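You operate a simulated robot arm through the tools that you are given. There is no shell and no other tool. Be economical: measure what you need, move in short steps, check, and stop when the job is done.

The job below is to be done with a simulated two-armed robot. You get a single attempt, and the scene is never put back.

JOB
Push the stock door shut. Then turn the spinner time knob to 6 minutes. Then take the green-capped tube and leave it on top of the green-banded film roll. Then open the spares drawer, take the narrow nozzle from the inside of the spares drawer and put it on the small table top, then shut the drawer. Then put the labels carton from the second shelf from the bottom of the store rack on top of the white filter. Then fetch the ladle from the cup table top and stand it on the small table top. Then set the filler switch to 150 ml. Keep to this order. Set down upright: narrow nozzle, labels carton, ladle.

The check looks at the end state, three seconds after you hand in, the way a careful person would. Anything else that was tipped, shoved, dropped, spilled or broken makes it a failure.

ROBOT AND FRAMES
Two 7-joint arms with two-finger parallel grippers on one trunk, on a base that drives. Base frame: it is fixed to the floor where the robot stands at the start and does not move with it; the origin is under the middle of the robot, x ahead of it, y to its left, z up. Lengths are in mm, angles in degrees, forces in N, time in s.
The left shoulder is at the start at [70, 130, 912], the right one opposite. Places, roughly: filler switch [-2600, -1500, 1000]; green-banded film roll (7x7x9 cm) [1000, 400, 900]; green-capped tube (3x3x10 cm) [900, 300, 900]; labels carton [750, 1750, 750]; ladle (18x7x27 cm) [-2700, -1900, 900]; narrow nozzle (4x4x5 cm) [1100, -200, 200]; small table top [-700, 300, 800]; spares drawer [1100, -300, 200]; spinner time knob [900, 200, 900]; stock door [500, 200, 500]; white filter (18x26x4 cm) [-1500, 1800, 900]. Payload 1.57 kg a hand.
Tool frame (each hand has its own): the origin (TCP) lies between the finger pads and is the grasp point; the fingertips stand 30 mm ahead of it; z points along the fingers, y is the line along which they close. The gripper opens to 80 mm. The fingers are 17 mm wide and 12 mm thick; the gripper's body (40 by 82 mm) begins 80 mm behind the TCP.
Orientation is that of the tool frame in the base frame, as [roll, pitch, yaw] about the fixed x, y, z axes, in that order (R = Rz(yaw) Ry(pitch) Rx(roll)). With the fingers straight down and closing along the base's y, the tool's x points along the base's -x, its y along +y and its z along -z.

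CONTROLS
- The arms move only by the tool arm_command. It takes "left_series", "right_series" or both (then of equal length, played together; a hand with none holds still); each is one flat list of numbers, 7 for each row, row after row: the shift along the tool's x, y, z in mm, then the turn, a rotation vector about the tool's x, y, z in degrees, then the opening, from 0 (shut) to 1 (fully open). In form: [dx, dy, dz, wx, wy, wz, hand, dx, dy, dz, wx, wy, wz, hand, ...]. A call has 1 to 20 rows; each row shifts and turns the commanded pose from where the row before left it, along the tool's axes as they then stand. Rows are played at 5 a second. More than 50 mm and 8.6 degrees between two rows, or a gripper value outside its range, and nothing of the call is played. Where a pose cannot be reached the arm comes as near as it can. A force on the tool above 40 N (or 10 N above the force at the start of the call, whichever is more), or a blocked arm, ends the call early, and 0.2 s more pass. The fingers move at their own pace (about 108 mm/s each) and stop on an object; they squeeze with about 37 N. The grip force told is the motor's: it shows also when the fingers shut on nothing. Time passes only in rows, and 0.2 s behind the last, so rows that do not move let the fingers close. It gives the time, the measured TCP pose, the force on the tool (base axes), the opening and the grip force at its end, in the units of the frame above (readings bear some noise), with the torque about the TCP (base axes, N m) and any sound that the robot's microphone picked up.
- Cameras (640 x 400 px; columns grow to the right, rows downward): "scene" is now at [65.9, 52.3, 1098]; the picture's right is [0.96, -0.27, -0.00], its down [-0.25, -0.90, -0.36] and it looks along [0.10, 0.35, -0.93] (base axes); focal length 214 px, centre (320, 200). "left" rides on the left gripper at [72, 7, -122] in its tool frame; the picture's right is [-0.09, 1.00, 0.00], its down [-0.84, -0.08, -0.54] and it looks along [-0.54, -0.05, 0.84] (tool axes); focal length 238 px, centre (320, 200). "right" rides on the right gripper at [72, -7, -122] in its tool frame; the picture's right is [0.09, 1.00, 0.00], its down [-0.84, 0.08, -0.54] and it looks along [-0.54, 0.05, 0.84] (tool axes); focal length 238 px, centre (320, 200). There is no depth. A picture from a camera that has moved, and an enlarged one, comes with that camera's place and axes in the base frame and with its lens.
- grab_frame(camera): a new picture of that camera. The clock stands still meanwhile.
- move_column(by): slides the trunk up (or, below 0, down) by that many mm; the arms and the scene camera ride with it, the base frame stays. It gives what a move gives, with no picture.
- base_move(legs): drives the robot by 1 to 6 legs, each [ahead, left, turn to the left] in mm, mm and degrees, along the robot's own axes; the way and the turn of a leg run together, so that a leg with both is an arc; at most 1500 mm and 180 degrees a leg. The arms and the cameras ride along, it lands a little off, and it stops where it bumps. It gives what a move gives.
- aim_head(pan, tilt): turns the head with the scene camera to pan (to the left, within 86 degrees either way) and tilt (down, from -29 to 69), counted from straight ahead of the robot. It gives what a move gives.
- close_up(camera, box): a new picture of the part [left, top, right, bottom] of that camera's present view, enlarged. The clock stands still meanwhile.
- finish_job(): hands the job in; it is judged then, once.

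Go step by step. Nothing tells you exact positions but the pictures and the camera data: compare them with the known pose of the tool, close in by small moves and look again before you grip or let go. The budget is 196 turns and 176 pictures, counting those below and the enlarged ones. Unless the task says otherwise, let go and move clear before handing in, and close with one line.

The tools are called after ">>>" as a command line: name --argument value ..., lists and objects as JSON in quotes. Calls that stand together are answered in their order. arm_command: Moves the arms, as the interface text tells. Its arguments: {"type":"object","properties":{"left_series":{"type":"array","items":{"type":"number"}},"right_series":{"type":"array","items":{"type":"number"}}},"required":[]} The other tools are called the same way: move_column (by) slides the trunk up or down; base_move (legs) drives the base; aim_head (pan, tilt) turns the head that bears the scene camera; grab_frame (camera) takes a picture; close_up (camera, box) takes an enlarged picture of a part of a camera's view; finish_job () hands the job in.

At the start:

```text
time_s: 0.0
left_eef_pos: [276.6, 21.3, 812.2]
left_ee_rot: [-180.0, 0.0, 180.0]
left_force: [0.0, -0.3, -0.7]
left_moment: [-0.02, -0.01, -0.01]
left_opening: 80.0
left_finger_force: 0.0
right_eef_pos: [256.6, -203.4, 761.1]
right_ee_rot: [-179.9, 0.0, -180.0]
right_force: [0.2, -1.0, 0.0]
right_moment: [-0.01, -0.02, 0.0]
right_opening: 80.2
right_finger_force: 0.0
trunk travel left (down, up): [-550.0, 390.0]
robot x, y, heading: [-2.0, 1.3, 0.1]
head pan, tilt: [74.4, 68.8]
```

scene: 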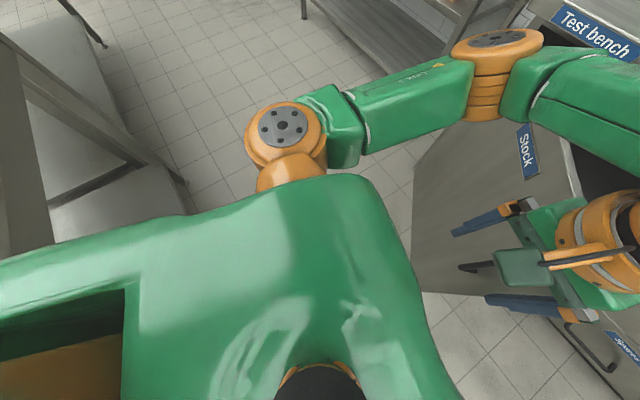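
right: 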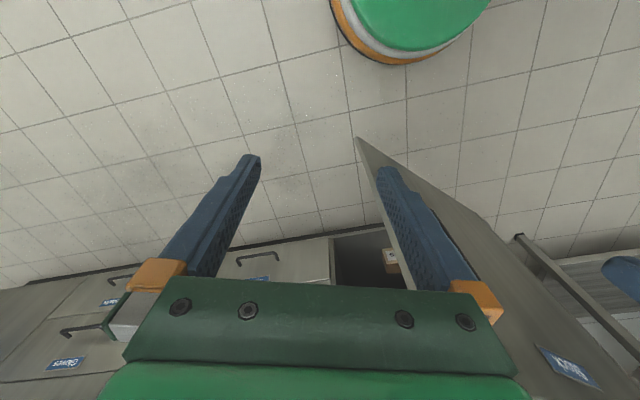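
left: 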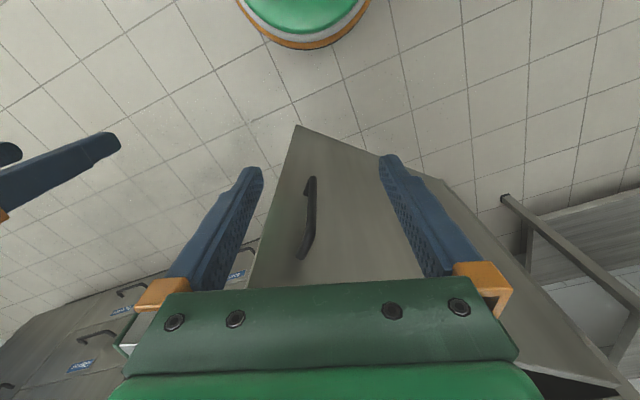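

The pictures show an open stock door in front to the left of the robot, under a test bench. I'll look around first with the head.

>>> aim_head --pan 0 --tilt 35

```text
time_s: 1.5
left_eef_pos: [275.8, 21.5, 813.3]
left_ee_rot: [-179.9, 0.0, 179.9]
left_force: [0.6, 0.1, -0.4]
left_moment: [0.01, 0.01, -0.01]
left_opening: 79.8
left_finger_force: 0.0
right_eef_pos: [257.0, -203.9, 762.6]
right_ee_rot: [-179.9, -0.1, 180.0]
right_force: [0.2, 0.7, -0.2]
right_moment: [0.03, -0.02, -0.03]
right_opening: 79.9
right_finger_force: 0.1
trunk travel left (down, up): [-550.0, 390.0]
robot x, y, heading: [-0.5, -4.3, -0.2]
head pan, tilt: [0.0, 35.0]
```

>>> grab_frame --camera "scene"

```text
172 pictures are left
camera scene: at [138.9, -1.5, 1141.7], right [0.0, -1.0, 0.0], down [-0.57, 0.0, -0.82], along [0.82, 0.0, -0.57], focal length 214 px, centre (320, 200)
```

scene: 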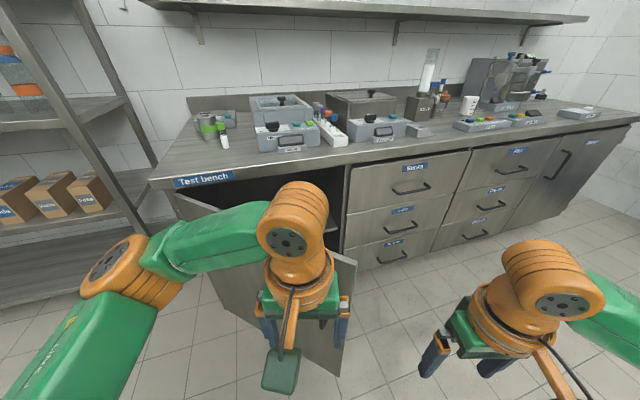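

>>> close_up --camera "scene" --box '[140, 60, 400, 222]'

>>> close_up --camera "scene" --box '[340, 40, 640, 228]'

```text
2.46 times, centred on (270, 141) of scene
camera zoom: at [138.9, -1.5, 1141.7], right [0.0, -1.0, 0.0], down [-0.57, 0.0, -0.82], along [0.82, 0.0, -0.57], focal length 528 px, centre (443, 345)
```

zoom: 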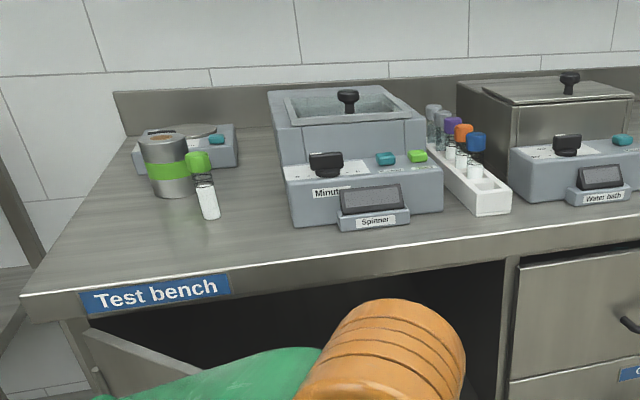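

```text
2.13 times, centred on (490, 134) of scene
camera zoom: at [138.9, -1.5, 1141.7], right [0.0, -1.0, 0.0], down [-0.57, 0.0, -0.82], along [0.82, 0.0, -0.57], focal length 456 px, centre (-42, 340)
```

zoom: 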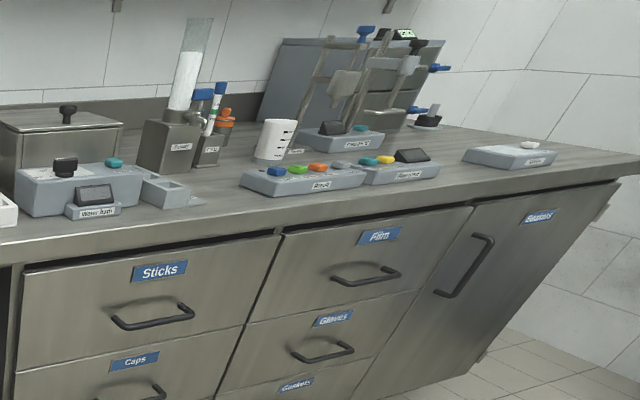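

The stock door is hinged at the bench's left end and stands open by about 40 degrees. I'll tip the right hand to point forward, closed, so I can use it as a pusher.

>>> arm_command --right_series '[-18, 0, 0, 0, -8.2, 0, 0, -17.8, 0, 2.6, 0, -8.2, 0, 0, -17.3, 0, 5.1, 0, -8.2, 0, 0, -16.4, 0, 7.5, 0, -8.2, 0, 0, -15.1, 0, 9.8, 0, -8.2, 0, 0, -13.6, 0, 11.8, 0, -8.2, 0, 0, -11.8, 0, 13.6, 0, -8.2, 0, 0, -9.7, 0, 15.2, 0, -8.2, 0, 0, -7.4, 0, 16.4, 0, -8.2, 0, 0, -5, 0, 17.3, 0, -8.2, 0, 0, -2.5, 0, 17.8, 0, -8, 0, 0]'

```text
time_s: 3.9
left_eef_pos: [276.8, 20.0, 813.8]
left_ee_rot: [180.0, 0.0, -179.9]
left_force: [-0.6, 0.5, 0.1]
left_moment: [-0.01, 0.0, -0.01]
left_opening: 80.0
left_finger_force: 0.0
right_eef_pos: [490.3, -211.4, 766.9]
right_ee_rot: [-75.0, 89.9, -74.9]
right_force: [0.4, 0.6, 0.8]
right_moment: [-0.01, 0.01, -0.02]
right_opening: 0.1
right_finger_force: 21.7
right hand out of reach, approached as far as the arm can: row 3, 4, 5, 6
trunk travel left (down, up): [-550.0, 390.0]
robot x, y, heading: [-1.9, -2.7, 0.1]
head pan, tilt: [0.0, 35.0]
```

The right hand now points forward. I'll lower the trunk, then turn square to the bench.

>>> move_column --by -120

>>> base_move --legs '[[-60, 0, 0], [0, 0, 16.5]]'

>>> grab_frame --camera "scene"

```text
time_s: 5.4
left_eef_pos: [276.6, 20.5, 693.0]
left_ee_rot: [180.0, 0.0, -179.9]
left_force: [-0.3, -0.4, -0.3]
left_moment: [-0.02, 0.01, -0.02]
left_opening: 79.9
left_finger_force: 0.0
right_eef_pos: [489.3, -210.7, 647.0]
right_ee_rot: [-63.9, 90.0, -64.0]
right_force: [0.0, 0.4, 0.3]
right_moment: [0.0, 0.01, 0.03]
right_opening: 0.0
right_finger_force: 21.2
trunk travel left (down, up): [-430.0, 510.0]
robot x, y, heading: [-3.1, 0.8, -0.2]
head pan, tilt: [0.0, 35.0]
```

```text
time_s: 7.3
left_eef_pos: [200.2, 98.7, 691.9]
left_ee_rot: [-180.0, -0.1, -163.5]
left_force: [0.1, 0.0, 0.8]
left_moment: [0.0, 0.0, 0.01]
left_opening: 80.0
left_finger_force: 0.1
right_eef_pos: [469.1, -61.3, 647.3]
right_ee_rot: [-47.3, 89.9, -30.7]
right_force: [0.3, -0.9, -0.3]
right_moment: [-0.02, 0.0, -0.05]
right_opening: 0.1
right_finger_force: 21.5
trunk travel left (down, up): [-430.0, 510.0]
robot x, y, heading: [-57.1, 1.3, 16.6]
head pan, tilt: [0.0, 35.0]
```

```text
169 pictures are left
camera scene: at [73.1, 37.9, 1021.7], right [0.29, -0.96, 0.0], down [-0.55, -0.16, -0.82], along [0.79, 0.23, -0.57], focal length 214 px, centre (320, 200)
```

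scene: 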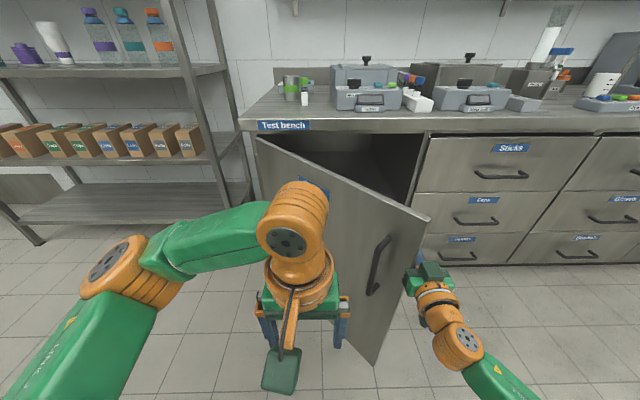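

The right fingers are just beyond the door's free edge. I'll back off, shift left of the handle and pull the left hand in, then push.

>>> base_move --legs '[[-140, 0, 0], [0, 95, 0]]'

>>> arm_command --left_series '[30, 20, 0, 0, 0, 0, 1, 30, 20, 0, 0, 0, 0, 1, 30, 20, 0, 0, 0, 0, 1, 30, 20, 0, 0, 0, 0, 1]'

>>> grab_frame --camera "scene"

```text
time_s: 8.6
left_eef_pos: [163.7, 25.9, 692.0]
left_ee_rot: [180.0, 0.0, -169.2]
left_force: [0.0, 0.0, 0.5]
left_moment: [-0.02, -0.02, -0.01]
left_opening: 80.1
left_finger_force: 0.1
right_eef_pos: [417.1, -160.4, 648.2]
right_ee_rot: [-50.7, 89.9, -39.7]
right_force: [-0.3, -0.2, 0.4]
right_moment: [0.03, 0.01, -0.01]
right_opening: 0.0
right_finger_force: 21.7
trunk travel left (down, up): [-430.0, 510.0]
robot x, y, heading: [-107.3, -46.0, 11.1]
head pan, tilt: [0.0, 35.0]
stopped in leg 1: the robot was blocked; the commanded pose is now the measured one
```

```text
time_s: 9.3
left_eef_pos: [85.6, 63.4, 693.8]
left_ee_rot: [-179.8, 0.6, -167.3]
left_force: [54.8, 28.2, 0.5]
left_moment: [-3.73, 7.32, -1.43]
left_opening: 79.9
left_finger_force: 0.0
right_eef_pos: [416.4, -160.0, 647.4]
right_ee_rot: [-65.4, 89.9, -54.4]
right_force: [0.6, 0.2, -0.5]
right_moment: [0.01, 0.03, -0.02]
right_opening: 0.3
right_finger_force: 20.7
trunk travel left (down, up): [-430.0, 510.0]
robot x, y, heading: [-106.0, -48.5, 11.0]
head pan, tilt: [0.0, 35.0]
stopped in row 3 (left hand): the force on the tool passed its limit at 194 N (the readings are from after the stop); the commanded pose is now the measured one
```

```text
168 pictures are left
camera scene: at [32.2, -21.6, 1021.7], right [0.19, -0.98, 0.0], down [-0.56, -0.11, -0.82], along [0.8, 0.16, -0.57], focal length 214 px, centre (320, 200)
```

scene: 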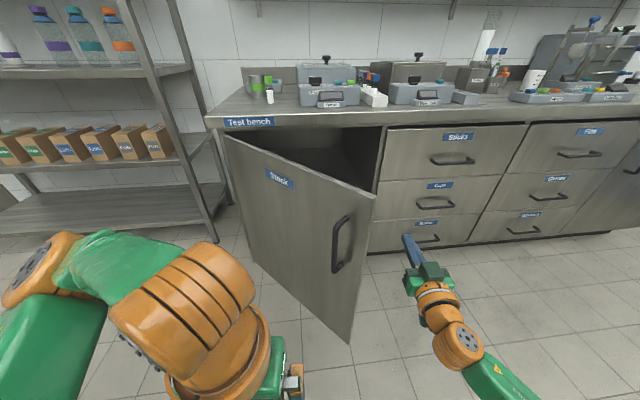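

Something blocked the base, and the left hand met the robot's own body. I'll bring the left hand forward a little and look to both sides.

>>> arm_command --left_series '[-30, 10, 0, 0, 0, 0, 1]'

>>> aim_head --pan 86 --tilt 45

>>> grab_frame --camera "scene"

>>> aim_head --pan -86 --tilt 45

>>> grab_frame --camera "scene"

```text
time_s: 9.7
left_eef_pos: [110.6, 79.6, 693.6]
left_ee_rot: [-179.8, 0.5, -167.6]
left_force: [0.9, -0.2, -0.4]
left_moment: [-0.01, 0.03, -0.02]
left_opening: 79.9
left_finger_force: 0.0
right_eef_pos: [416.5, -160.2, 647.8]
right_ee_rot: [-79.4, 89.8, -68.4]
right_force: [-0.8, 0.0, -0.3]
right_moment: [-0.01, 0.02, 0.0]
right_opening: 0.1
right_finger_force: 20.9
trunk travel left (down, up): [-430.0, 510.0]
robot x, y, heading: [-106.5, -45.7, 11.1]
head pan, tilt: [0.0, 35.0]
```

```text
time_s: 11.3
left_eef_pos: [109.6, 79.3, 693.1]
left_ee_rot: [-179.8, 0.5, -167.3]
left_force: [0.2, -0.2, 0.3]
left_moment: [-0.01, 0.01, 0.03]
left_opening: 80.1
left_finger_force: 0.0
right_eef_pos: [417.7, -160.2, 646.9]
right_ee_rot: [-63.8, 89.9, -52.8]
right_force: [-0.1, 0.2, 0.8]
right_moment: [-0.02, -0.01, 0.01]
right_opening: 0.0
right_finger_force: 21.4
trunk travel left (down, up): [-430.0, 510.0]
robot x, y, heading: [-103.8, -47.2, 11.3]
head pan, tilt: [85.9, 45.0]
```

```text
167 pictures are left
camera scene: at [-64.1, 42.3, 1006.9], right [0.99, 0.12, 0.0], down [0.08, -0.7, -0.71], along [-0.08, 0.7, -0.71], focal length 214 px, centre (320, 200)
```

scene: 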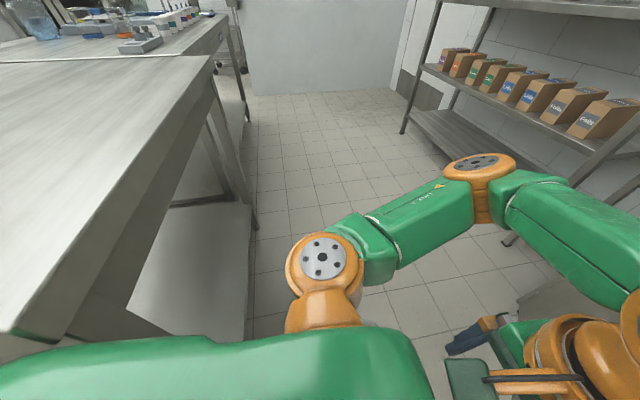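

```text
time_s: 13.9
left_eef_pos: [110.5, 80.2, 693.0]
left_ee_rot: [-179.7, 0.4, -167.4]
left_force: [1.0, -0.1, -1.0]
left_moment: [0.04, 0.01, 0.0]
left_opening: 80.1
left_finger_force: 0.0
right_eef_pos: [415.5, -160.6, 646.4]
right_ee_rot: [-63.2, 89.9, -52.2]
right_force: [-0.2, 0.4, 0.3]
right_moment: [-0.01, 0.01, -0.02]
right_opening: 0.2
right_finger_force: 21.4
trunk travel left (down, up): [-430.0, 510.0]
robot x, y, heading: [-105.8, -47.2, 10.9]
head pan, tilt: [-85.9, 45.0]
```

```text
166 pictures are left
camera scene: at [-33.2, -117.0, 1006.9], right [-0.97, -0.26, 0.0], down [-0.18, 0.68, -0.71], along [0.18, -0.68, -0.71], focal length 214 px, centre (320, 200)
```

scene: 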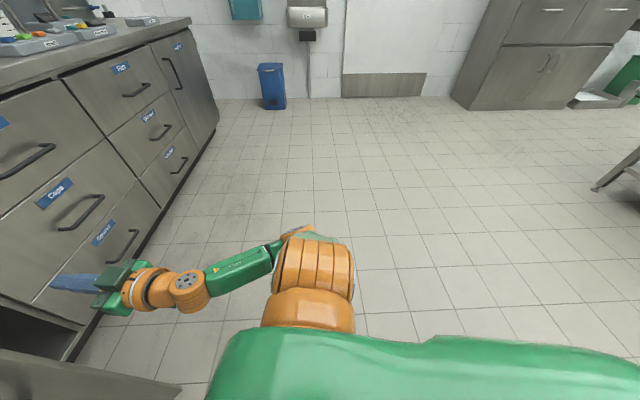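

There is a table just behind-left of the robot. I'll use the arm to move the right hand left and raise it above the handle's level, then square up and drive forward.

>>> arm_command --right_series '[0, 0, -30, 0, 0, 0, 0, 0, 0, -30, 0, 0, 0, 0, 0, 40, 0, 0, 0, 0, 0, 0, 40, 0, 0, 0, 0, 0, 0, 40, 0, 0, 0, 0, 0]'

>>> move_column --by 70

>>> aim_head --pan 0 --tilt 45

>>> base_move --legs '[[40, 0, 0], [0, 0, 5.5]]'

>>> grab_frame --camera "scene"

```text
time_s: 15.1
left_eef_pos: [111.1, 79.8, 692.4]
left_ee_rot: [-179.7, 0.6, -167.4]
left_force: [0.3, 1.2, -0.2]
left_moment: [0.03, 0.0, 0.01]
left_opening: 79.8
left_finger_force: 0.2
right_eef_pos: [334.5, -52.7, 648.4]
right_ee_rot: [-59.4, 89.7, -48.4]
right_force: [-0.1, -0.2, 0.3]
right_moment: [-0.01, -0.01, -0.04]
right_opening: 0.0
right_finger_force: 21.0
trunk travel left (down, up): [-430.0, 510.0]
robot x, y, heading: [-108.4, -44.4, 10.8]
head pan, tilt: [-85.9, 45.0]
```

```text
time_s: 16.2
left_eef_pos: [110.6, 80.0, 762.3]
left_ee_rot: [-179.7, 0.5, -167.5]
left_force: [0.0, 0.9, -0.9]
left_moment: [0.02, 0.01, 0.01]
left_opening: 79.9
left_finger_force: 0.1
right_eef_pos: [334.6, -53.1, 718.5]
right_ee_rot: [-66.0, 89.8, -55.0]
right_force: [0.2, 0.0, -0.6]
right_moment: [-0.02, 0.01, 0.04]
right_opening: 0.1
right_finger_force: 21.0
trunk travel left (down, up): [-500.0, 440.0]
robot x, y, heading: [-100.7, -44.9, 11.0]
head pan, tilt: [-85.9, 45.0]
```

```text
time_s: 17.8
left_eef_pos: [110.4, 80.3, 764.2]
left_ee_rot: [-179.8, 0.5, -167.4]
left_force: [0.0, 0.0, 0.5]
left_moment: [0.0, 0.0, 0.0]
left_opening: 79.8
left_finger_force: 0.0
right_eef_pos: [334.5, -53.2, 717.2]
right_ee_rot: [-60.1, 90.0, -49.2]
right_force: [-0.3, -0.1, -1.5]
right_moment: [-0.06, -0.01, -0.01]
right_opening: 0.0
right_finger_force: 21.6
trunk travel left (down, up): [-500.0, 440.0]
robot x, y, heading: [-104.8, -48.6, 11.0]
head pan, tilt: [0.0, 45.0]
```

```text
time_s: 19.2
left_eef_pos: [137.0, 106.8, 764.2]
left_ee_rot: [-179.7, 0.5, -162.0]
left_force: [0.3, -0.3, 0.9]
left_moment: [0.04, -0.03, -0.03]
left_opening: 80.3
left_finger_force: 0.1
right_eef_pos: [373.7, -3.8, 716.6]
right_ee_rot: [-66.5, 90.0, -49.9]
right_force: [0.3, 0.1, -0.4]
right_moment: [-0.02, 0.0, -0.01]
right_opening: 0.0
right_finger_force: 21.9
trunk travel left (down, up): [-500.0, 440.0]
robot x, y, heading: [-65.2, -38.0, 16.5]
head pan, tilt: [0.0, 45.0]
```

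```text
165 pictures are left
camera scene: at [61.8, -3.1, 1076.9], right [0.28, -0.96, 0.0], down [-0.68, -0.2, -0.71], along [0.68, 0.2, -0.71], focal length 214 px, centre (320, 200)
```

scene: 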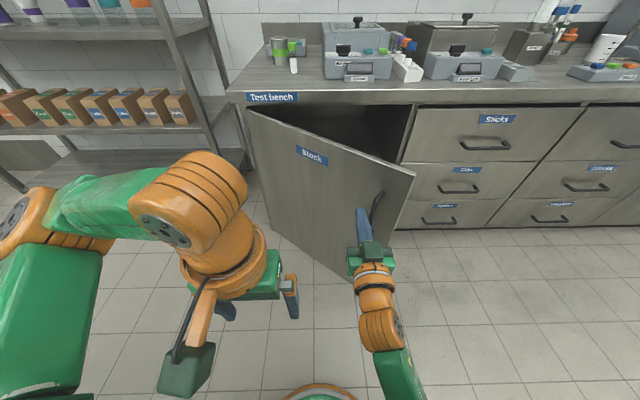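

>>> base_move --legs '[[280, 0, 0]]'

>>> grab_frame --camera "scene"

```text
time_s: 21.1
left_eef_pos: [405.7, 186.6, 763.3]
left_ee_rot: [-179.8, 0.4, -162.0]
left_force: [-0.2, 0.3, -0.3]
left_moment: [0.01, 0.04, -0.01]
left_opening: 79.9
left_finger_force: 0.1
right_eef_pos: [641.6, 75.7, 716.4]
right_ee_rot: [-69.5, 90.0, -53.2]
right_force: [0.1, 0.9, 0.0]
right_moment: [0.04, 0.03, -0.01]
right_opening: 0.0
right_finger_force: 21.3
trunk travel left (down, up): [-500.0, 440.0]
robot x, y, heading: [201.0, 40.5, 16.6]
head pan, tilt: [0.0, 45.0]
```

```text
164 pictures are left
camera scene: at [330.9, 76.2, 1076.8], right [0.28, -0.96, 0.0], down [-0.68, -0.2, -0.71], along [0.68, 0.2, -0.71], focal length 214 px, centre (320, 200)
```

scene: 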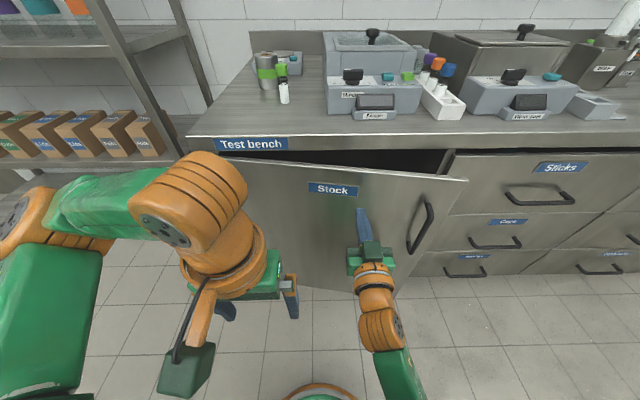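

>>> base_move --legs '[[50, 0, 0]]'

>>> arm_command --right_series '[0, 0, 10, 0, 0, 0, 0, 0, 0, 10, 0, 0, 0, 0, 0, 0, 10, 0, 0, 0, 0, 0, 0, 10, 0, 0, 0, 0, 0, 0, 10, 0, 0, 0, 0]'

>>> grab_frame --camera "scene"

```text
time_s: 22.1
left_eef_pos: [454.3, 199.5, 763.4]
left_ee_rot: [-179.8, 0.5, -161.9]
left_force: [0.7, -0.1, -0.4]
left_moment: [0.0, 0.0, 0.01]
left_opening: 80.2
left_finger_force: 0.1
right_eef_pos: [689.3, 89.6, 716.7]
right_ee_rot: [-76.4, 89.9, -59.8]
right_force: [0.4, 0.4, -0.4]
right_moment: [0.0, -0.02, 0.01]
right_opening: 0.0
right_finger_force: 21.1
trunk travel left (down, up): [-500.0, 440.0]
robot x, y, heading: [253.4, 52.8, 16.3]
head pan, tilt: [0.0, 45.0]
```

```text
time_s: 23.3
left_eef_pos: [452.9, 199.3, 764.6]
left_ee_rot: [-179.8, 0.4, -162.0]
left_force: [0.5, 0.3, 0.0]
left_moment: [-0.03, 0.0, -0.04]
left_opening: 79.9
left_finger_force: 0.1
right_eef_pos: [737.0, 103.7, 717.4]
right_ee_rot: [-80.3, 89.9, -63.8]
right_force: [0.3, -0.4, -0.1]
right_moment: [-0.01, 0.02, -0.03]
right_opening: 0.2
right_finger_force: 21.1
trunk travel left (down, up): [-500.0, 440.0]
robot x, y, heading: [253.8, 59.8, 16.3]
head pan, tilt: [0.0, 45.0]
```

```text
163 pictures are left
camera scene: at [378.8, 90.3, 1076.9], right [0.28, -0.96, 0.0], down [-0.68, -0.2, -0.71], along [0.68, 0.2, -0.71], focal length 214 px, centre (320, 200)
```

scene: 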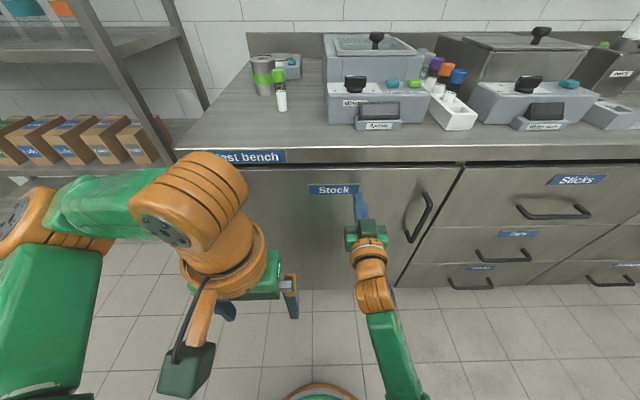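

The door looks nearly shut; I'll press on until there is resistance.

>>> arm_command --right_series '[0, 0, 6, 0, 0, 0, 0, 0, 0, 6, 0, 0, 0, 0, 0, 0, 6, 0, 0, 0, 0, 0, 0, 6, 0, 0, 0, 0, 0, 0, 6, 0, 0, 0, 0, 0, 0, 6, 0, 0, 0, 0, 0, 0, 6, 0, 0, 0, 0]'

>>> grab_frame --camera "scene"

```text
time_s: 24.1
left_eef_pos: [447.8, 198.1, 765.2]
left_ee_rot: [-179.8, 0.9, -162.1]
left_force: [-0.2, 0.6, -0.3]
left_moment: [0.03, 0.01, 0.03]
left_opening: 80.0
left_finger_force: 0.1
right_eef_pos: [748.1, 106.3, 717.2]
right_ee_rot: [-167.9, 89.8, -151.5]
right_force: [-22.5, -7.5, 1.9]
right_moment: [0.06, -0.1, 0.19]
right_opening: 0.0
right_finger_force: 21.6
trunk travel left (down, up): [-500.0, 440.0]
robot x, y, heading: [253.5, 51.9, 16.2]
head pan, tilt: [0.0, 45.0]
stopped in row 4 (right hand): the force on the tool passed its limit at 48 N (the readings are from after the stop); the commanded pose is now the measured one
```

```text
162 pictures are left
camera scene: at [370.7, 87.5, 1078.0], right [0.28, -0.96, 0.0], down [-0.67, -0.2, -0.71], along [0.68, 0.2, -0.7], focal length 214 px, centre (320, 200)
```

scene: 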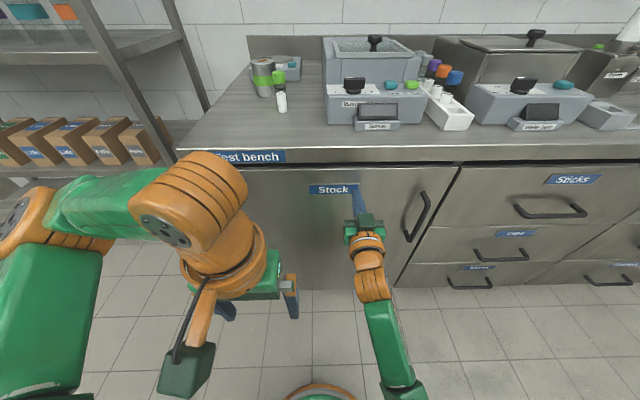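

The door met the frame. I'll check it is flush and read the spinner dial.

>>> close_up --camera "scene" --box '[310, 60, 450, 148]'

>>> close_up --camera "scene" --box '[330, 140, 510, 252]'

```text
4.55 times, centred on (380, 104) of scene
camera zoom: at [370.7, 87.5, 1078.0], right [0.28, -0.96, 0.0], down [-0.67, -0.2, -0.71], along [0.68, 0.2, -0.7], focal length 975 px, centre (47, 636)
```

zoom: 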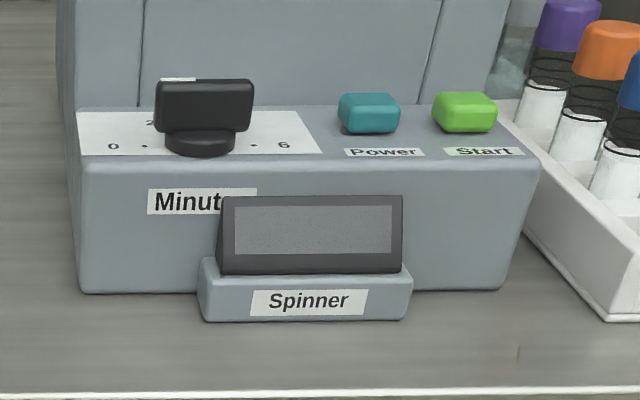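

```text
3.56 times, centred on (420, 196) of scene
camera zoom: at [370.7, 87.5, 1078.0], right [0.28, -0.96, 0.0], down [-0.67, -0.2, -0.71], along [0.68, 0.2, -0.7], focal length 763 px, centre (-36, 214)
```

zoom: 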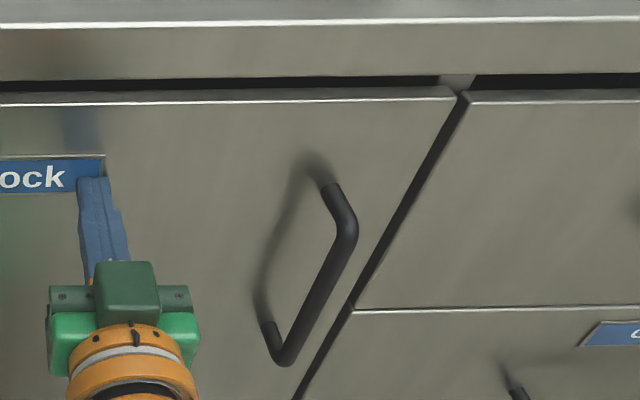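

The door is flush. The knob is at about (832, 151, 940) by triangulation, and the bench top is near z 838. I'll back off, raise the trunk and bring the right hand back to pointing down.

>>> base_move --legs '[[-130, 0, 0]]'

>>> move_column --by 290

>>> arm_command --right_series '[2.5, 0, -17.8, 0, 8.2, 0, 0, 5, 0, -17.3, 0, 8.2, 0, 0, 7.4, 0, -16.4, 0, 8.2, 0, 0, 9.7, 0, -15.2, 0, 8.2, 0, 0, 11.8, 0, -13.6, 0, 8.2, 0, 0, 13.6, 0, -11.8, 0, 8.2, 0, 0, 15.1, 0, -9.8, 0, 8.2, 0, 0, 16.4, 0, -7.5, 0, 8.2, 0, 0.5, 5, 0, -5.1, 0, 8.2, 0, 1]'

>>> grab_frame --camera "scene"

>>> grab_frame --camera "right"

```text
time_s: 25.4
left_eef_pos: [329.0, 163.6, 763.9]
left_ee_rot: [-179.9, 0.4, -162.0]
left_force: [0.3, -0.8, -0.4]
left_moment: [0.01, 0.01, 0.03]
left_opening: 80.1
left_finger_force: 0.0
right_eef_pos: [629.4, 71.1, 714.0]
right_ee_rot: [-171.8, 89.4, -155.3]
right_force: [0.2, -0.5, -0.3]
right_moment: [0.02, 0.01, 0.03]
right_opening: 0.2
right_finger_force: 21.5
trunk travel left (down, up): [-500.0, 440.0]
robot x, y, heading: [124.2, 16.8, 16.4]
head pan, tilt: [0.0, 45.0]
```

```text
time_s: 28.3
left_eef_pos: [328.4, 163.4, 1053.7]
left_ee_rot: [-179.8, 0.5, -162.1]
left_force: [0.1, -0.3, -0.5]
left_moment: [0.0, -0.01, 0.0]
left_opening: 80.1
left_finger_force: 0.0
right_eef_pos: [629.8, 70.9, 1003.3]
right_ee_rot: [-172.4, 89.4, -155.9]
right_force: [-0.1, 0.1, 1.0]
right_moment: [0.02, 0.01, -0.02]
right_opening: 0.0
right_finger_force: 21.6
trunk travel left (down, up): [-790.0, 150.0]
robot x, y, heading: [128.3, 16.5, 16.4]
head pan, tilt: [0.0, 45.0]
```

```text
time_s: 29.4
left_eef_pos: [328.1, 162.8, 1052.3]
left_ee_rot: [-179.7, 0.5, -162.1]
left_force: [0.1, -0.3, 0.5]
left_moment: [0.02, -0.03, 0.0]
left_opening: 79.9
left_finger_force: 0.1
right_eef_pos: [568.2, 11.8, 976.3]
right_ee_rot: [-162.4, 53.0, -150.8]
right_force: [-0.2, 0.4, 0.2]
right_moment: [0.01, -0.02, -0.01]
right_opening: 0.0
right_finger_force: 21.8
trunk travel left (down, up): [-790.0, 150.0]
robot x, y, heading: [129.8, 16.5, 16.3]
head pan, tilt: [0.0, 45.0]
stopped in row 5 (right hand): the arm was blocked; the commanded pose is now the measured one
```

```text
159 pictures are left
camera scene: at [253.9, 53.2, 1366.9], right [0.28, -0.96, 0.0], down [-0.68, -0.2, -0.71], along [0.68, 0.2, -0.71], focal length 214 px, centre (320, 200)
```

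scene: 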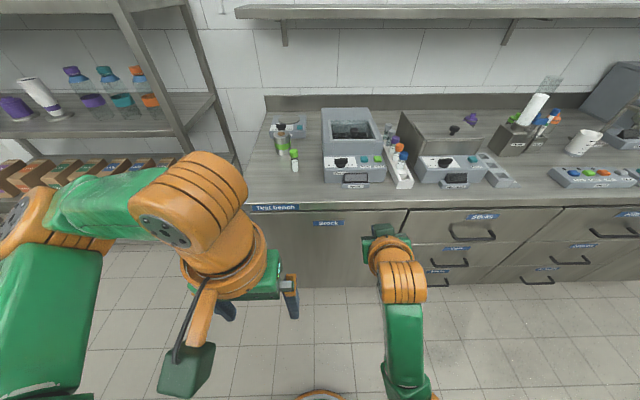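

```text
158 pictures are left
camera right: at [434.4, -27.0, 989.2], right [-0.3, 0.92, -0.26], down [-0.02, 0.26, 0.96], along [0.95, 0.3, -0.06], focal length 238 px, centre (320, 200)
```

right: 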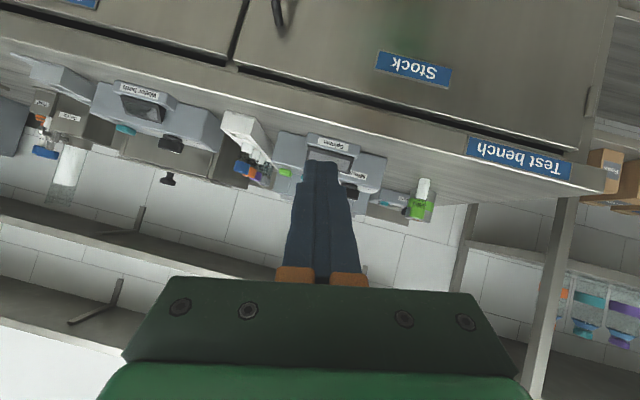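

The right arm stopped with the hand about 35 degrees below horizontal, which is usable. I'll level its finger line and zoom in on the dial.

>>> arm_command --right_series '[0, 0, 0, 0, 0, 6.3, 0, 0, 0, 0, 0, 0, 6.3, 0]'

>>> close_up --camera "scene" --box '[316, 145, 396, 195]'

>>> close_up --camera "scene" --box '[260, 110, 320, 180]'

```text
time_s: 30.0
left_eef_pos: [328.8, 163.2, 1053.4]
left_ee_rot: [-179.8, 0.5, -162.2]
left_force: [1.2, 0.2, 0.5]
left_moment: [0.01, -0.01, 0.01]
left_opening: 80.1
left_finger_force: 0.0
right_eef_pos: [575.5, -6.3, 975.0]
right_ee_rot: [-170.9, 55.8, -165.7]
right_force: [-0.4, 0.2, -0.3]
right_moment: [0.01, -0.02, 0.02]
right_opening: 0.1
right_finger_force: 21.4
trunk travel left (down, up): [-790.0, 150.0]
robot x, y, heading: [125.8, 15.3, 16.2]
head pan, tilt: [0.0, 45.0]
```

```text
8.00 times, centred on (356, 170) of scene
camera zoom: at [253.8, 53.1, 1366.9], right [0.28, -0.96, 0.0], down [-0.68, -0.2, -0.71], along [0.68, 0.2, -0.71], focal length 1716 px, centre (32, 440)
```

zoom: 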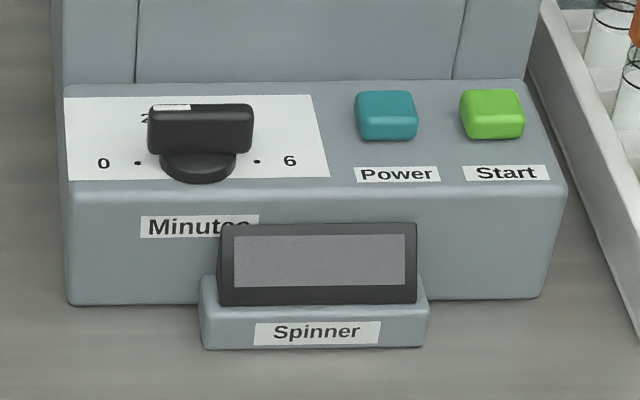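

```text
5.71 times, centred on (290, 145) of scene
camera zoom: at [253.8, 53.1, 1366.9], right [0.28, -0.96, 0.0], down [-0.68, -0.2, -0.71], along [0.68, 0.2, -0.71], focal length 1226 px, centre (491, 514)
```

zoom: 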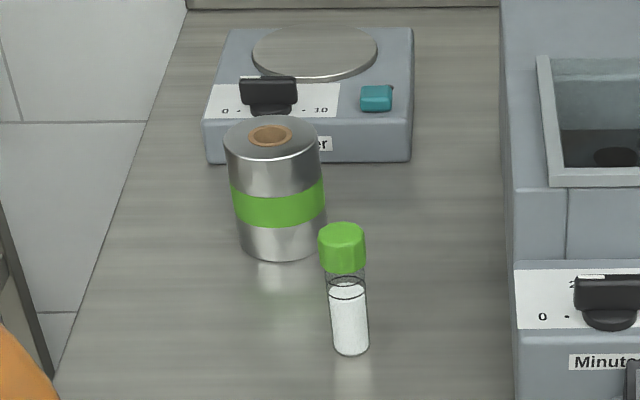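

The dial runs 0 (left), 2, 4, 6 (right), and the pointer mark is on the bar's left end, so it now reads 0. I'll push the bar round with closed fingertips from the front, so I drive in first.

>>> base_move --legs '[[190, 93, 0]]'

>>> grab_frame --camera "scene"

>>> grab_frame --camera "right"

```text
time_s: 31.6
left_eef_pos: [482.9, 304.6, 1054.5]
left_ee_rot: [-179.8, 0.5, -162.1]
left_force: [-0.4, 0.7, 0.2]
left_moment: [0.0, -0.05, -0.05]
left_opening: 80.1
left_finger_force: 0.0
right_eef_pos: [727.5, 134.8, 970.8]
right_ee_rot: [-170.9, 55.4, -165.3]
right_force: [-0.4, 0.7, 0.1]
right_moment: [-0.01, -0.02, 0.0]
right_opening: 0.0
right_finger_force: 21.5
trunk travel left (down, up): [-790.0, 150.0]
robot x, y, heading: [281.8, 161.9, 16.4]
head pan, tilt: [0.0, 45.0]
```

```text
155 pictures are left
camera scene: at [406.4, 193.5, 1367.1], right [0.28, -0.96, 0.0], down [-0.68, -0.2, -0.71], along [0.68, 0.2, -0.71], focal length 214 px, centre (320, 200)
```

scene: 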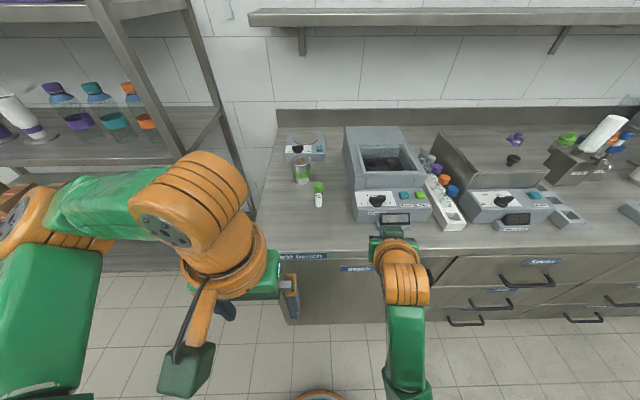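

```text
154 pictures are left
camera right: at [588.1, 113.2, 981.3], right [-0.17, 0.97, -0.17], down [0.0, 0.17, 0.99], along [0.98, 0.17, -0.03], focal length 238 px, centre (320, 200)
```

right: 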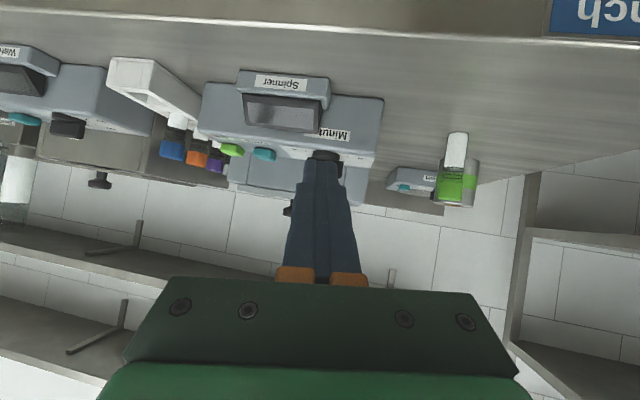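

I'll straighten the right hand's heading to the bench normal before touching the knob.

>>> arm_command --right_series '[0, 0, 0, -4.9, -0.5, -3.4, 0, 0, 0, 0, -4.9, -0.5, -3.4, 0, 0, 0, 0, 0, 0, 6, 0]'

>>> close_up --camera "scene" --box '[336, 175, 456, 250]'

```text
time_s: 32.5
left_eef_pos: [483.4, 305.0, 1054.5]
left_ee_rot: [-179.8, 0.5, -162.1]
left_force: [0.7, 0.3, -0.1]
left_moment: [-0.01, 0.0, -0.01]
left_opening: 79.9
left_finger_force: 0.1
right_eef_pos: [727.9, 135.7, 971.6]
right_ee_rot: [-179.4, 55.7, -163.7]
right_force: [-0.8, -0.3, -0.1]
right_moment: [-0.02, 0.01, 0.0]
right_opening: 0.0
right_finger_force: 21.0
trunk travel left (down, up): [-790.0, 150.0]
robot x, y, heading: [280.4, 161.9, 16.1]
head pan, tilt: [0.0, 45.0]
```

```text
5.33 times, centred on (396, 212) of scene
camera zoom: at [408.4, 196.1, 1366.8], right [0.28, -0.96, 0.0], down [-0.68, -0.2, -0.71], along [0.68, 0.2, -0.71], focal length 1144 px, centre (-85, 133)
```

zoom: 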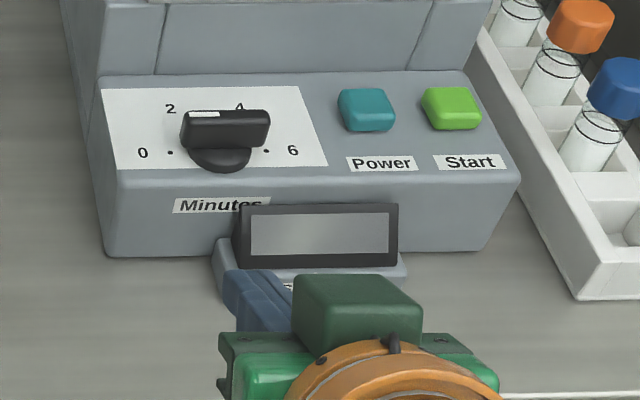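

Better triangulation puts the bar's front face about 125 mm ahead of the fingertips, at z 926. I'll lower the hand and drive in.

>>> base_move --legs '[[90, 0, 0]]'

>>> arm_command --right_series '[12, 0, 8.2, 0, 0, 0, 0, 12, 0, 8.2, 0, 0, 0, 0]'

>>> close_up --camera "scene" --box '[336, 185, 456, 260]'

```text
time_s: 33.6
left_eef_pos: [568.1, 329.9, 1053.3]
left_ee_rot: [-179.7, 0.7, -162.0]
left_force: [-0.4, -0.2, -0.7]
left_moment: [0.03, 0.02, -0.02]
left_opening: 80.1
left_finger_force: 0.1
right_eef_pos: [811.5, 161.2, 973.7]
right_ee_rot: [-179.5, 55.8, -163.8]
right_force: [-0.8, 0.0, 0.9]
right_moment: [-0.02, -0.01, 0.0]
right_opening: 0.2
right_finger_force: 21.4
trunk travel left (down, up): [-790.0, 150.0]
robot x, y, heading: [366.7, 185.5, 16.3]
head pan, tilt: [0.0, 45.0]
```

```text
time_s: 34.2
left_eef_pos: [568.3, 329.4, 1053.7]
left_ee_rot: [-179.8, 0.4, -162.1]
left_force: [1.3, 0.3, 0.5]
left_moment: [-0.02, 0.02, 0.02]
left_opening: 80.1
left_finger_force: 0.0
right_eef_pos: [812.5, 161.0, 942.2]
right_ee_rot: [-179.4, 55.6, -163.8]
right_force: [0.3, -0.2, -0.5]
right_moment: [-0.03, -0.02, 0.0]
right_opening: 0.0
right_finger_force: 21.7
trunk travel left (down, up): [-790.0, 150.0]
robot x, y, heading: [368.5, 183.0, 16.5]
head pan, tilt: [0.0, 45.0]
```

```text
5.33 times, centred on (396, 222) of scene
camera zoom: at [493.9, 220.0, 1367.0], right [0.28, -0.96, 0.0], down [-0.68, -0.2, -0.71], along [0.68, 0.2, -0.71], focal length 1144 px, centre (-85, 80)
```

zoom: 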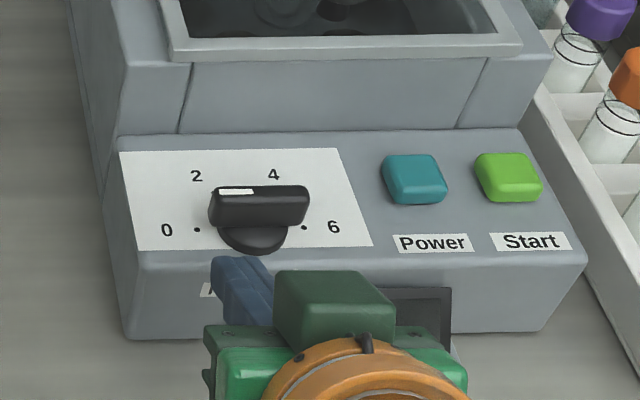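

>>> arm_command --right_series '[0, 8, 0, 0, 0, 0, 0, -5.6, 0, 8.3, 0, 0, 0, 0, -5.6, 0, 8.3, 0, 0, 0, 0, -5.6, 0, 8.3, 0, 0, 0, 0, -5.6, 0, 8.3, 0, 0, 0, 0, -2.8, 0, 4.1, 0, 0, 0, 0]'

>>> close_up --camera "scene" --box '[336, 185, 456, 260]'

```text
time_s: 35.6
left_eef_pos: [569.8, 330.5, 1053.0]
left_ee_rot: [-179.6, 0.4, -162.1]
left_force: [0.3, 0.1, 0.7]
left_moment: [0.02, 0.0, -0.03]
left_opening: 80.0
left_finger_force: 0.1
right_eef_pos: [855.7, 181.3, 942.1]
right_ee_rot: [-179.4, 55.7, -163.8]
right_force: [0.2, 0.8, -0.2]
right_moment: [0.03, 0.0, 0.06]
right_opening: 0.0
right_finger_force: 21.1
trunk travel left (down, up): [-790.0, 150.0]
robot x, y, heading: [366.8, 186.7, 16.2]
head pan, tilt: [0.0, 45.0]
```

```text
5.33 times, centred on (396, 222) of scene
camera zoom: at [494.3, 220.8, 1366.9], right [0.28, -0.96, 0.0], down [-0.68, -0.2, -0.71], along [0.68, 0.2, -0.71], focal length 1144 px, centre (-85, 80)
```

zoom: 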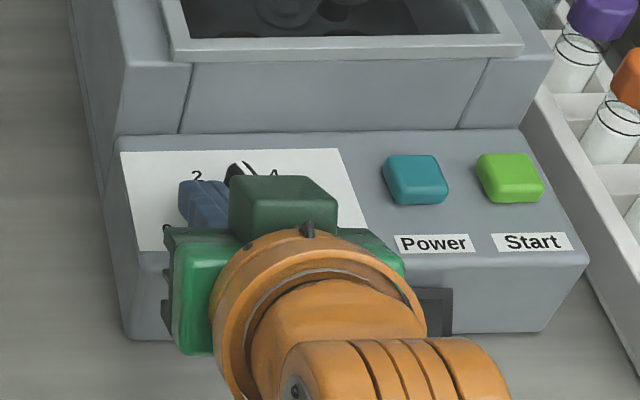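

The bar has turned well toward the back. Now I'll nudge right, then withdraw and look.

>>> arm_command --right_series '[0, -6, 0, 0, 0, 0, 0, 0, -6, 0, 0, 0, 0, 0, 0, 6, 0, 0, 0, 0, 0, 5.6, 0, -8.3, 0, 0, 0, 0, 11.2, 0, -16.6, 0, 0, 0, 0, 11.2, 0, -16.6, 0, 0, 0, 0]'

>>> close_up --camera "scene" --box '[336, 185, 456, 260]'

```text
time_s: 37.0
left_eef_pos: [569.5, 330.7, 1052.7]
left_ee_rot: [-179.8, 0.6, -162.1]
left_force: [1.0, 0.0, 0.4]
left_moment: [0.0, -0.01, -0.03]
left_opening: 80.0
left_finger_force: 0.1
right_eef_pos: [807.4, 161.5, 943.9]
right_ee_rot: [-179.4, 55.7, -163.8]
right_force: [-0.4, -0.1, 0.2]
right_moment: [-0.02, -0.01, -0.02]
right_opening: 0.0
right_finger_force: 21.6
trunk travel left (down, up): [-790.0, 150.0]
robot x, y, heading: [366.2, 184.8, 16.5]
head pan, tilt: [0.0, 45.0]
```

```text
5.33 times, centred on (396, 222) of scene
camera zoom: at [493.7, 219.7, 1367.0], right [0.28, -0.96, 0.0], down [-0.68, -0.2, -0.71], along [0.68, 0.2, -0.71], focal length 1144 px, centre (-85, 80)
```

zoom: 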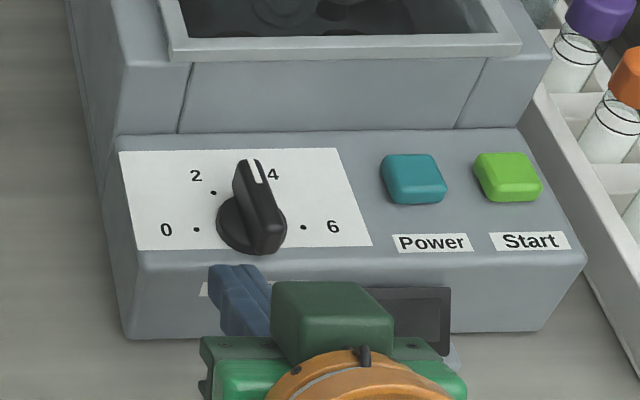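

The pointer now points straight back, at about 3. Next I'll push the tail leftwards from the right side.

>>> arm_command --right_series '[0, -26, 0, 0, 0, 0, 0, 0, -26, 0, 0, 0, 0, 0, -8.4, 0, 12.4, 0, 0, 0, 0, -8.4, 0, 12.4, 0, 0, 0, 0, 0, 6, 0, 0, 0, 0, 0, 0, 6, 0, 0, 0, 0, 0, 0, 5, 0, 0, 0, 0, 0]'

>>> close_up --camera "scene" --box '[336, 185, 456, 260]'

```text
time_s: 38.6
left_eef_pos: [569.2, 330.1, 1052.6]
left_ee_rot: [-179.9, 0.5, -162.1]
left_force: [0.1, 0.2, -0.7]
left_moment: [0.01, -0.01, 0.03]
left_opening: 79.9
left_finger_force: 0.0
right_eef_pos: [848.1, 135.4, 942.4]
right_ee_rot: [-179.5, 55.7, -163.9]
right_force: [-0.3, -1.6, 0.2]
right_moment: [0.01, 0.0, 0.02]
right_opening: 0.2
right_finger_force: 21.4
trunk travel left (down, up): [-790.0, 150.0]
robot x, y, heading: [366.3, 182.8, 16.5]
head pan, tilt: [0.0, 45.0]
```

```text
5.33 times, centred on (396, 222) of scene
camera zoom: at [494.3, 219.1, 1367.0], right [0.28, -0.96, 0.0], down [-0.68, -0.2, -0.71], along [0.68, 0.2, -0.71], focal length 1144 px, centre (-85, 80)
```

zoom: 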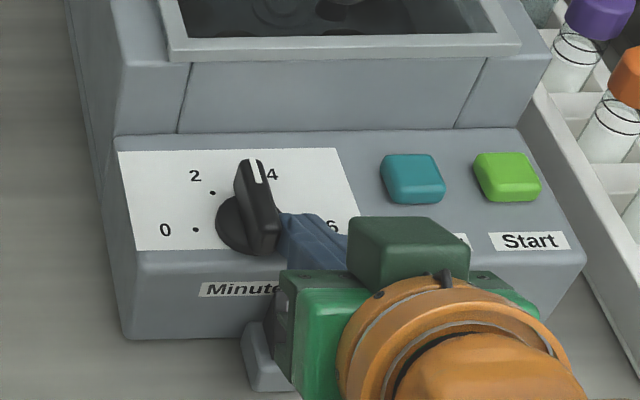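

>>> arm_command --right_series '[0, 5, 0, 0, 0, 0, 0, 0, 5, 0, 0, 0, 0, 0, 0, 5, 0, 0, 0, 0, 0]'

>>> close_up --camera "scene" --box '[336, 185, 456, 260]'

```text
time_s: 39.4
left_eef_pos: [566.0, 326.5, 1053.6]
left_ee_rot: [-180.0, 0.8, -162.0]
left_force: [-0.7, 0.2, 0.6]
left_moment: [0.01, -0.04, -0.02]
left_opening: 80.1
left_finger_force: 0.1
right_eef_pos: [839.4, 146.8, 942.9]
right_ee_rot: [-180.0, 55.7, -164.2]
right_force: [-0.6, -8.1, -3.4]
right_moment: [0.48, -0.28, 0.59]
right_opening: 0.0
right_finger_force: 21.6
trunk travel left (down, up): [-790.0, 150.0]
robot x, y, heading: [364.8, 182.2, 16.3]
head pan, tilt: [0.0, 45.0]
```

```text
5.33 times, centred on (396, 222) of scene
camera zoom: at [490.4, 213.3, 1367.4], right [0.28, -0.96, 0.0], down [-0.68, -0.19, -0.71], along [0.68, 0.2, -0.7], focal length 1144 px, centre (-85, 80)
```

zoom: 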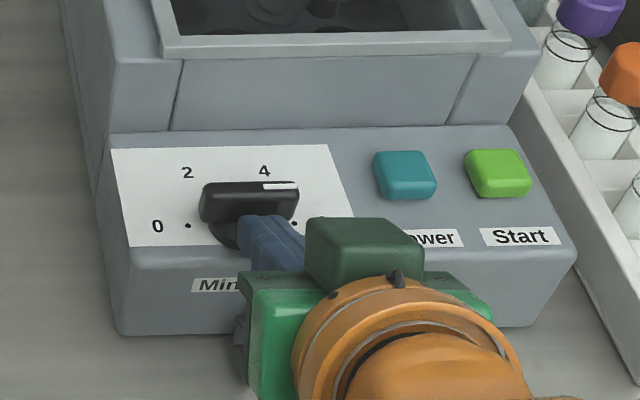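

>>> arm_command --right_series '[11.2, 0, -16.6, 0, 0, 0, 0, 22.4, 0, -33.2, 0, 0, 0, 0, 22.4, 0, -33.2, 0, 0, 0, 0]'

>>> close_up --camera "scene" --box '[346, 185, 426, 235]'

```text
time_s: 40.2
left_eef_pos: [569.4, 331.6, 1053.2]
left_ee_rot: [-179.8, 0.5, -162.0]
left_force: [0.2, 0.9, 0.1]
left_moment: [0.03, -0.01, 0.02]
left_opening: 79.8
left_finger_force: 0.2
right_eef_pos: [769.0, 136.2, 918.9]
right_ee_rot: [-179.3, 55.8, -163.7]
right_force: [0.5, 1.0, 0.0]
right_moment: [-0.01, 0.02, 0.01]
right_opening: 0.0
right_finger_force: 21.0
right hand out of reach, approached as far as the arm can: row 3
trunk travel left (down, up): [-790.0, 150.0]
robot x, y, heading: [364.4, 191.0, 16.4]
head pan, tilt: [0.0, 45.0]
```

```text
8.00 times, centred on (386, 210) of scene
camera zoom: at [493.9, 221.6, 1366.9], right [0.28, -0.96, 0.0], down [-0.68, -0.2, -0.71], along [0.68, 0.2, -0.71], focal length 1716 px, centre (-208, 120)
```

zoom: 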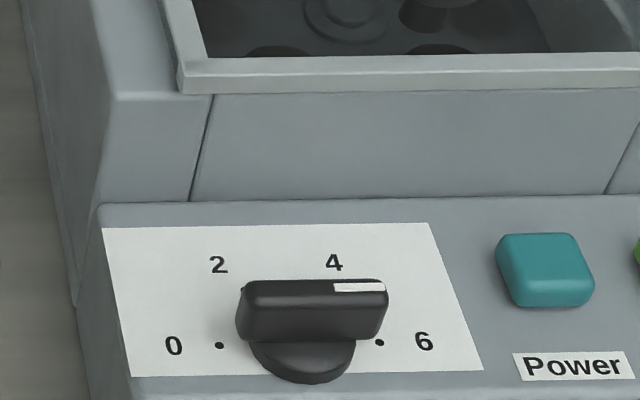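

The knob reads 6. Next is the tube, so I'll take a fresh close view of the tube and roll for triangulation.

>>> grab_frame --camera "scene"

>>> close_up --camera "scene" --box '[260, 130, 360, 220]'

```text
146 pictures are left
camera scene: at [493.9, 221.6, 1366.9], right [0.28, -0.96, 0.0], down [-0.68, -0.2, -0.71], along [0.68, 0.2, -0.71], focal length 214 px, centre (320, 200)
```

scene: 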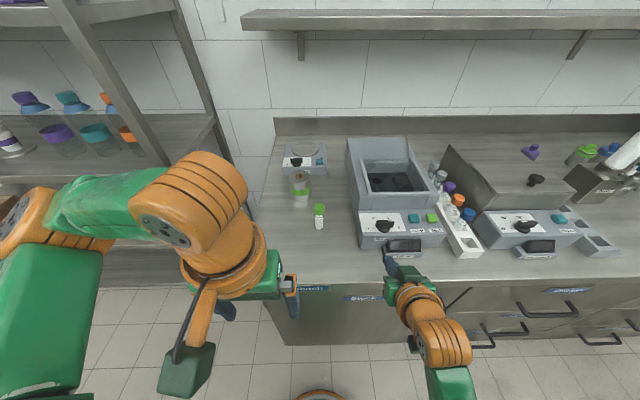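

```text
4.44 times, centred on (310, 175) of scene
camera zoom: at [493.9, 221.6, 1366.9], right [0.28, -0.96, 0.0], down [-0.68, -0.2, -0.71], along [0.68, 0.2, -0.71], focal length 953 px, centre (364, 311)
```

zoom: 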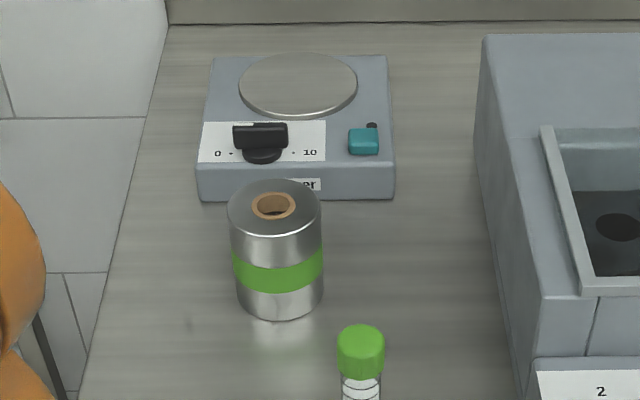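

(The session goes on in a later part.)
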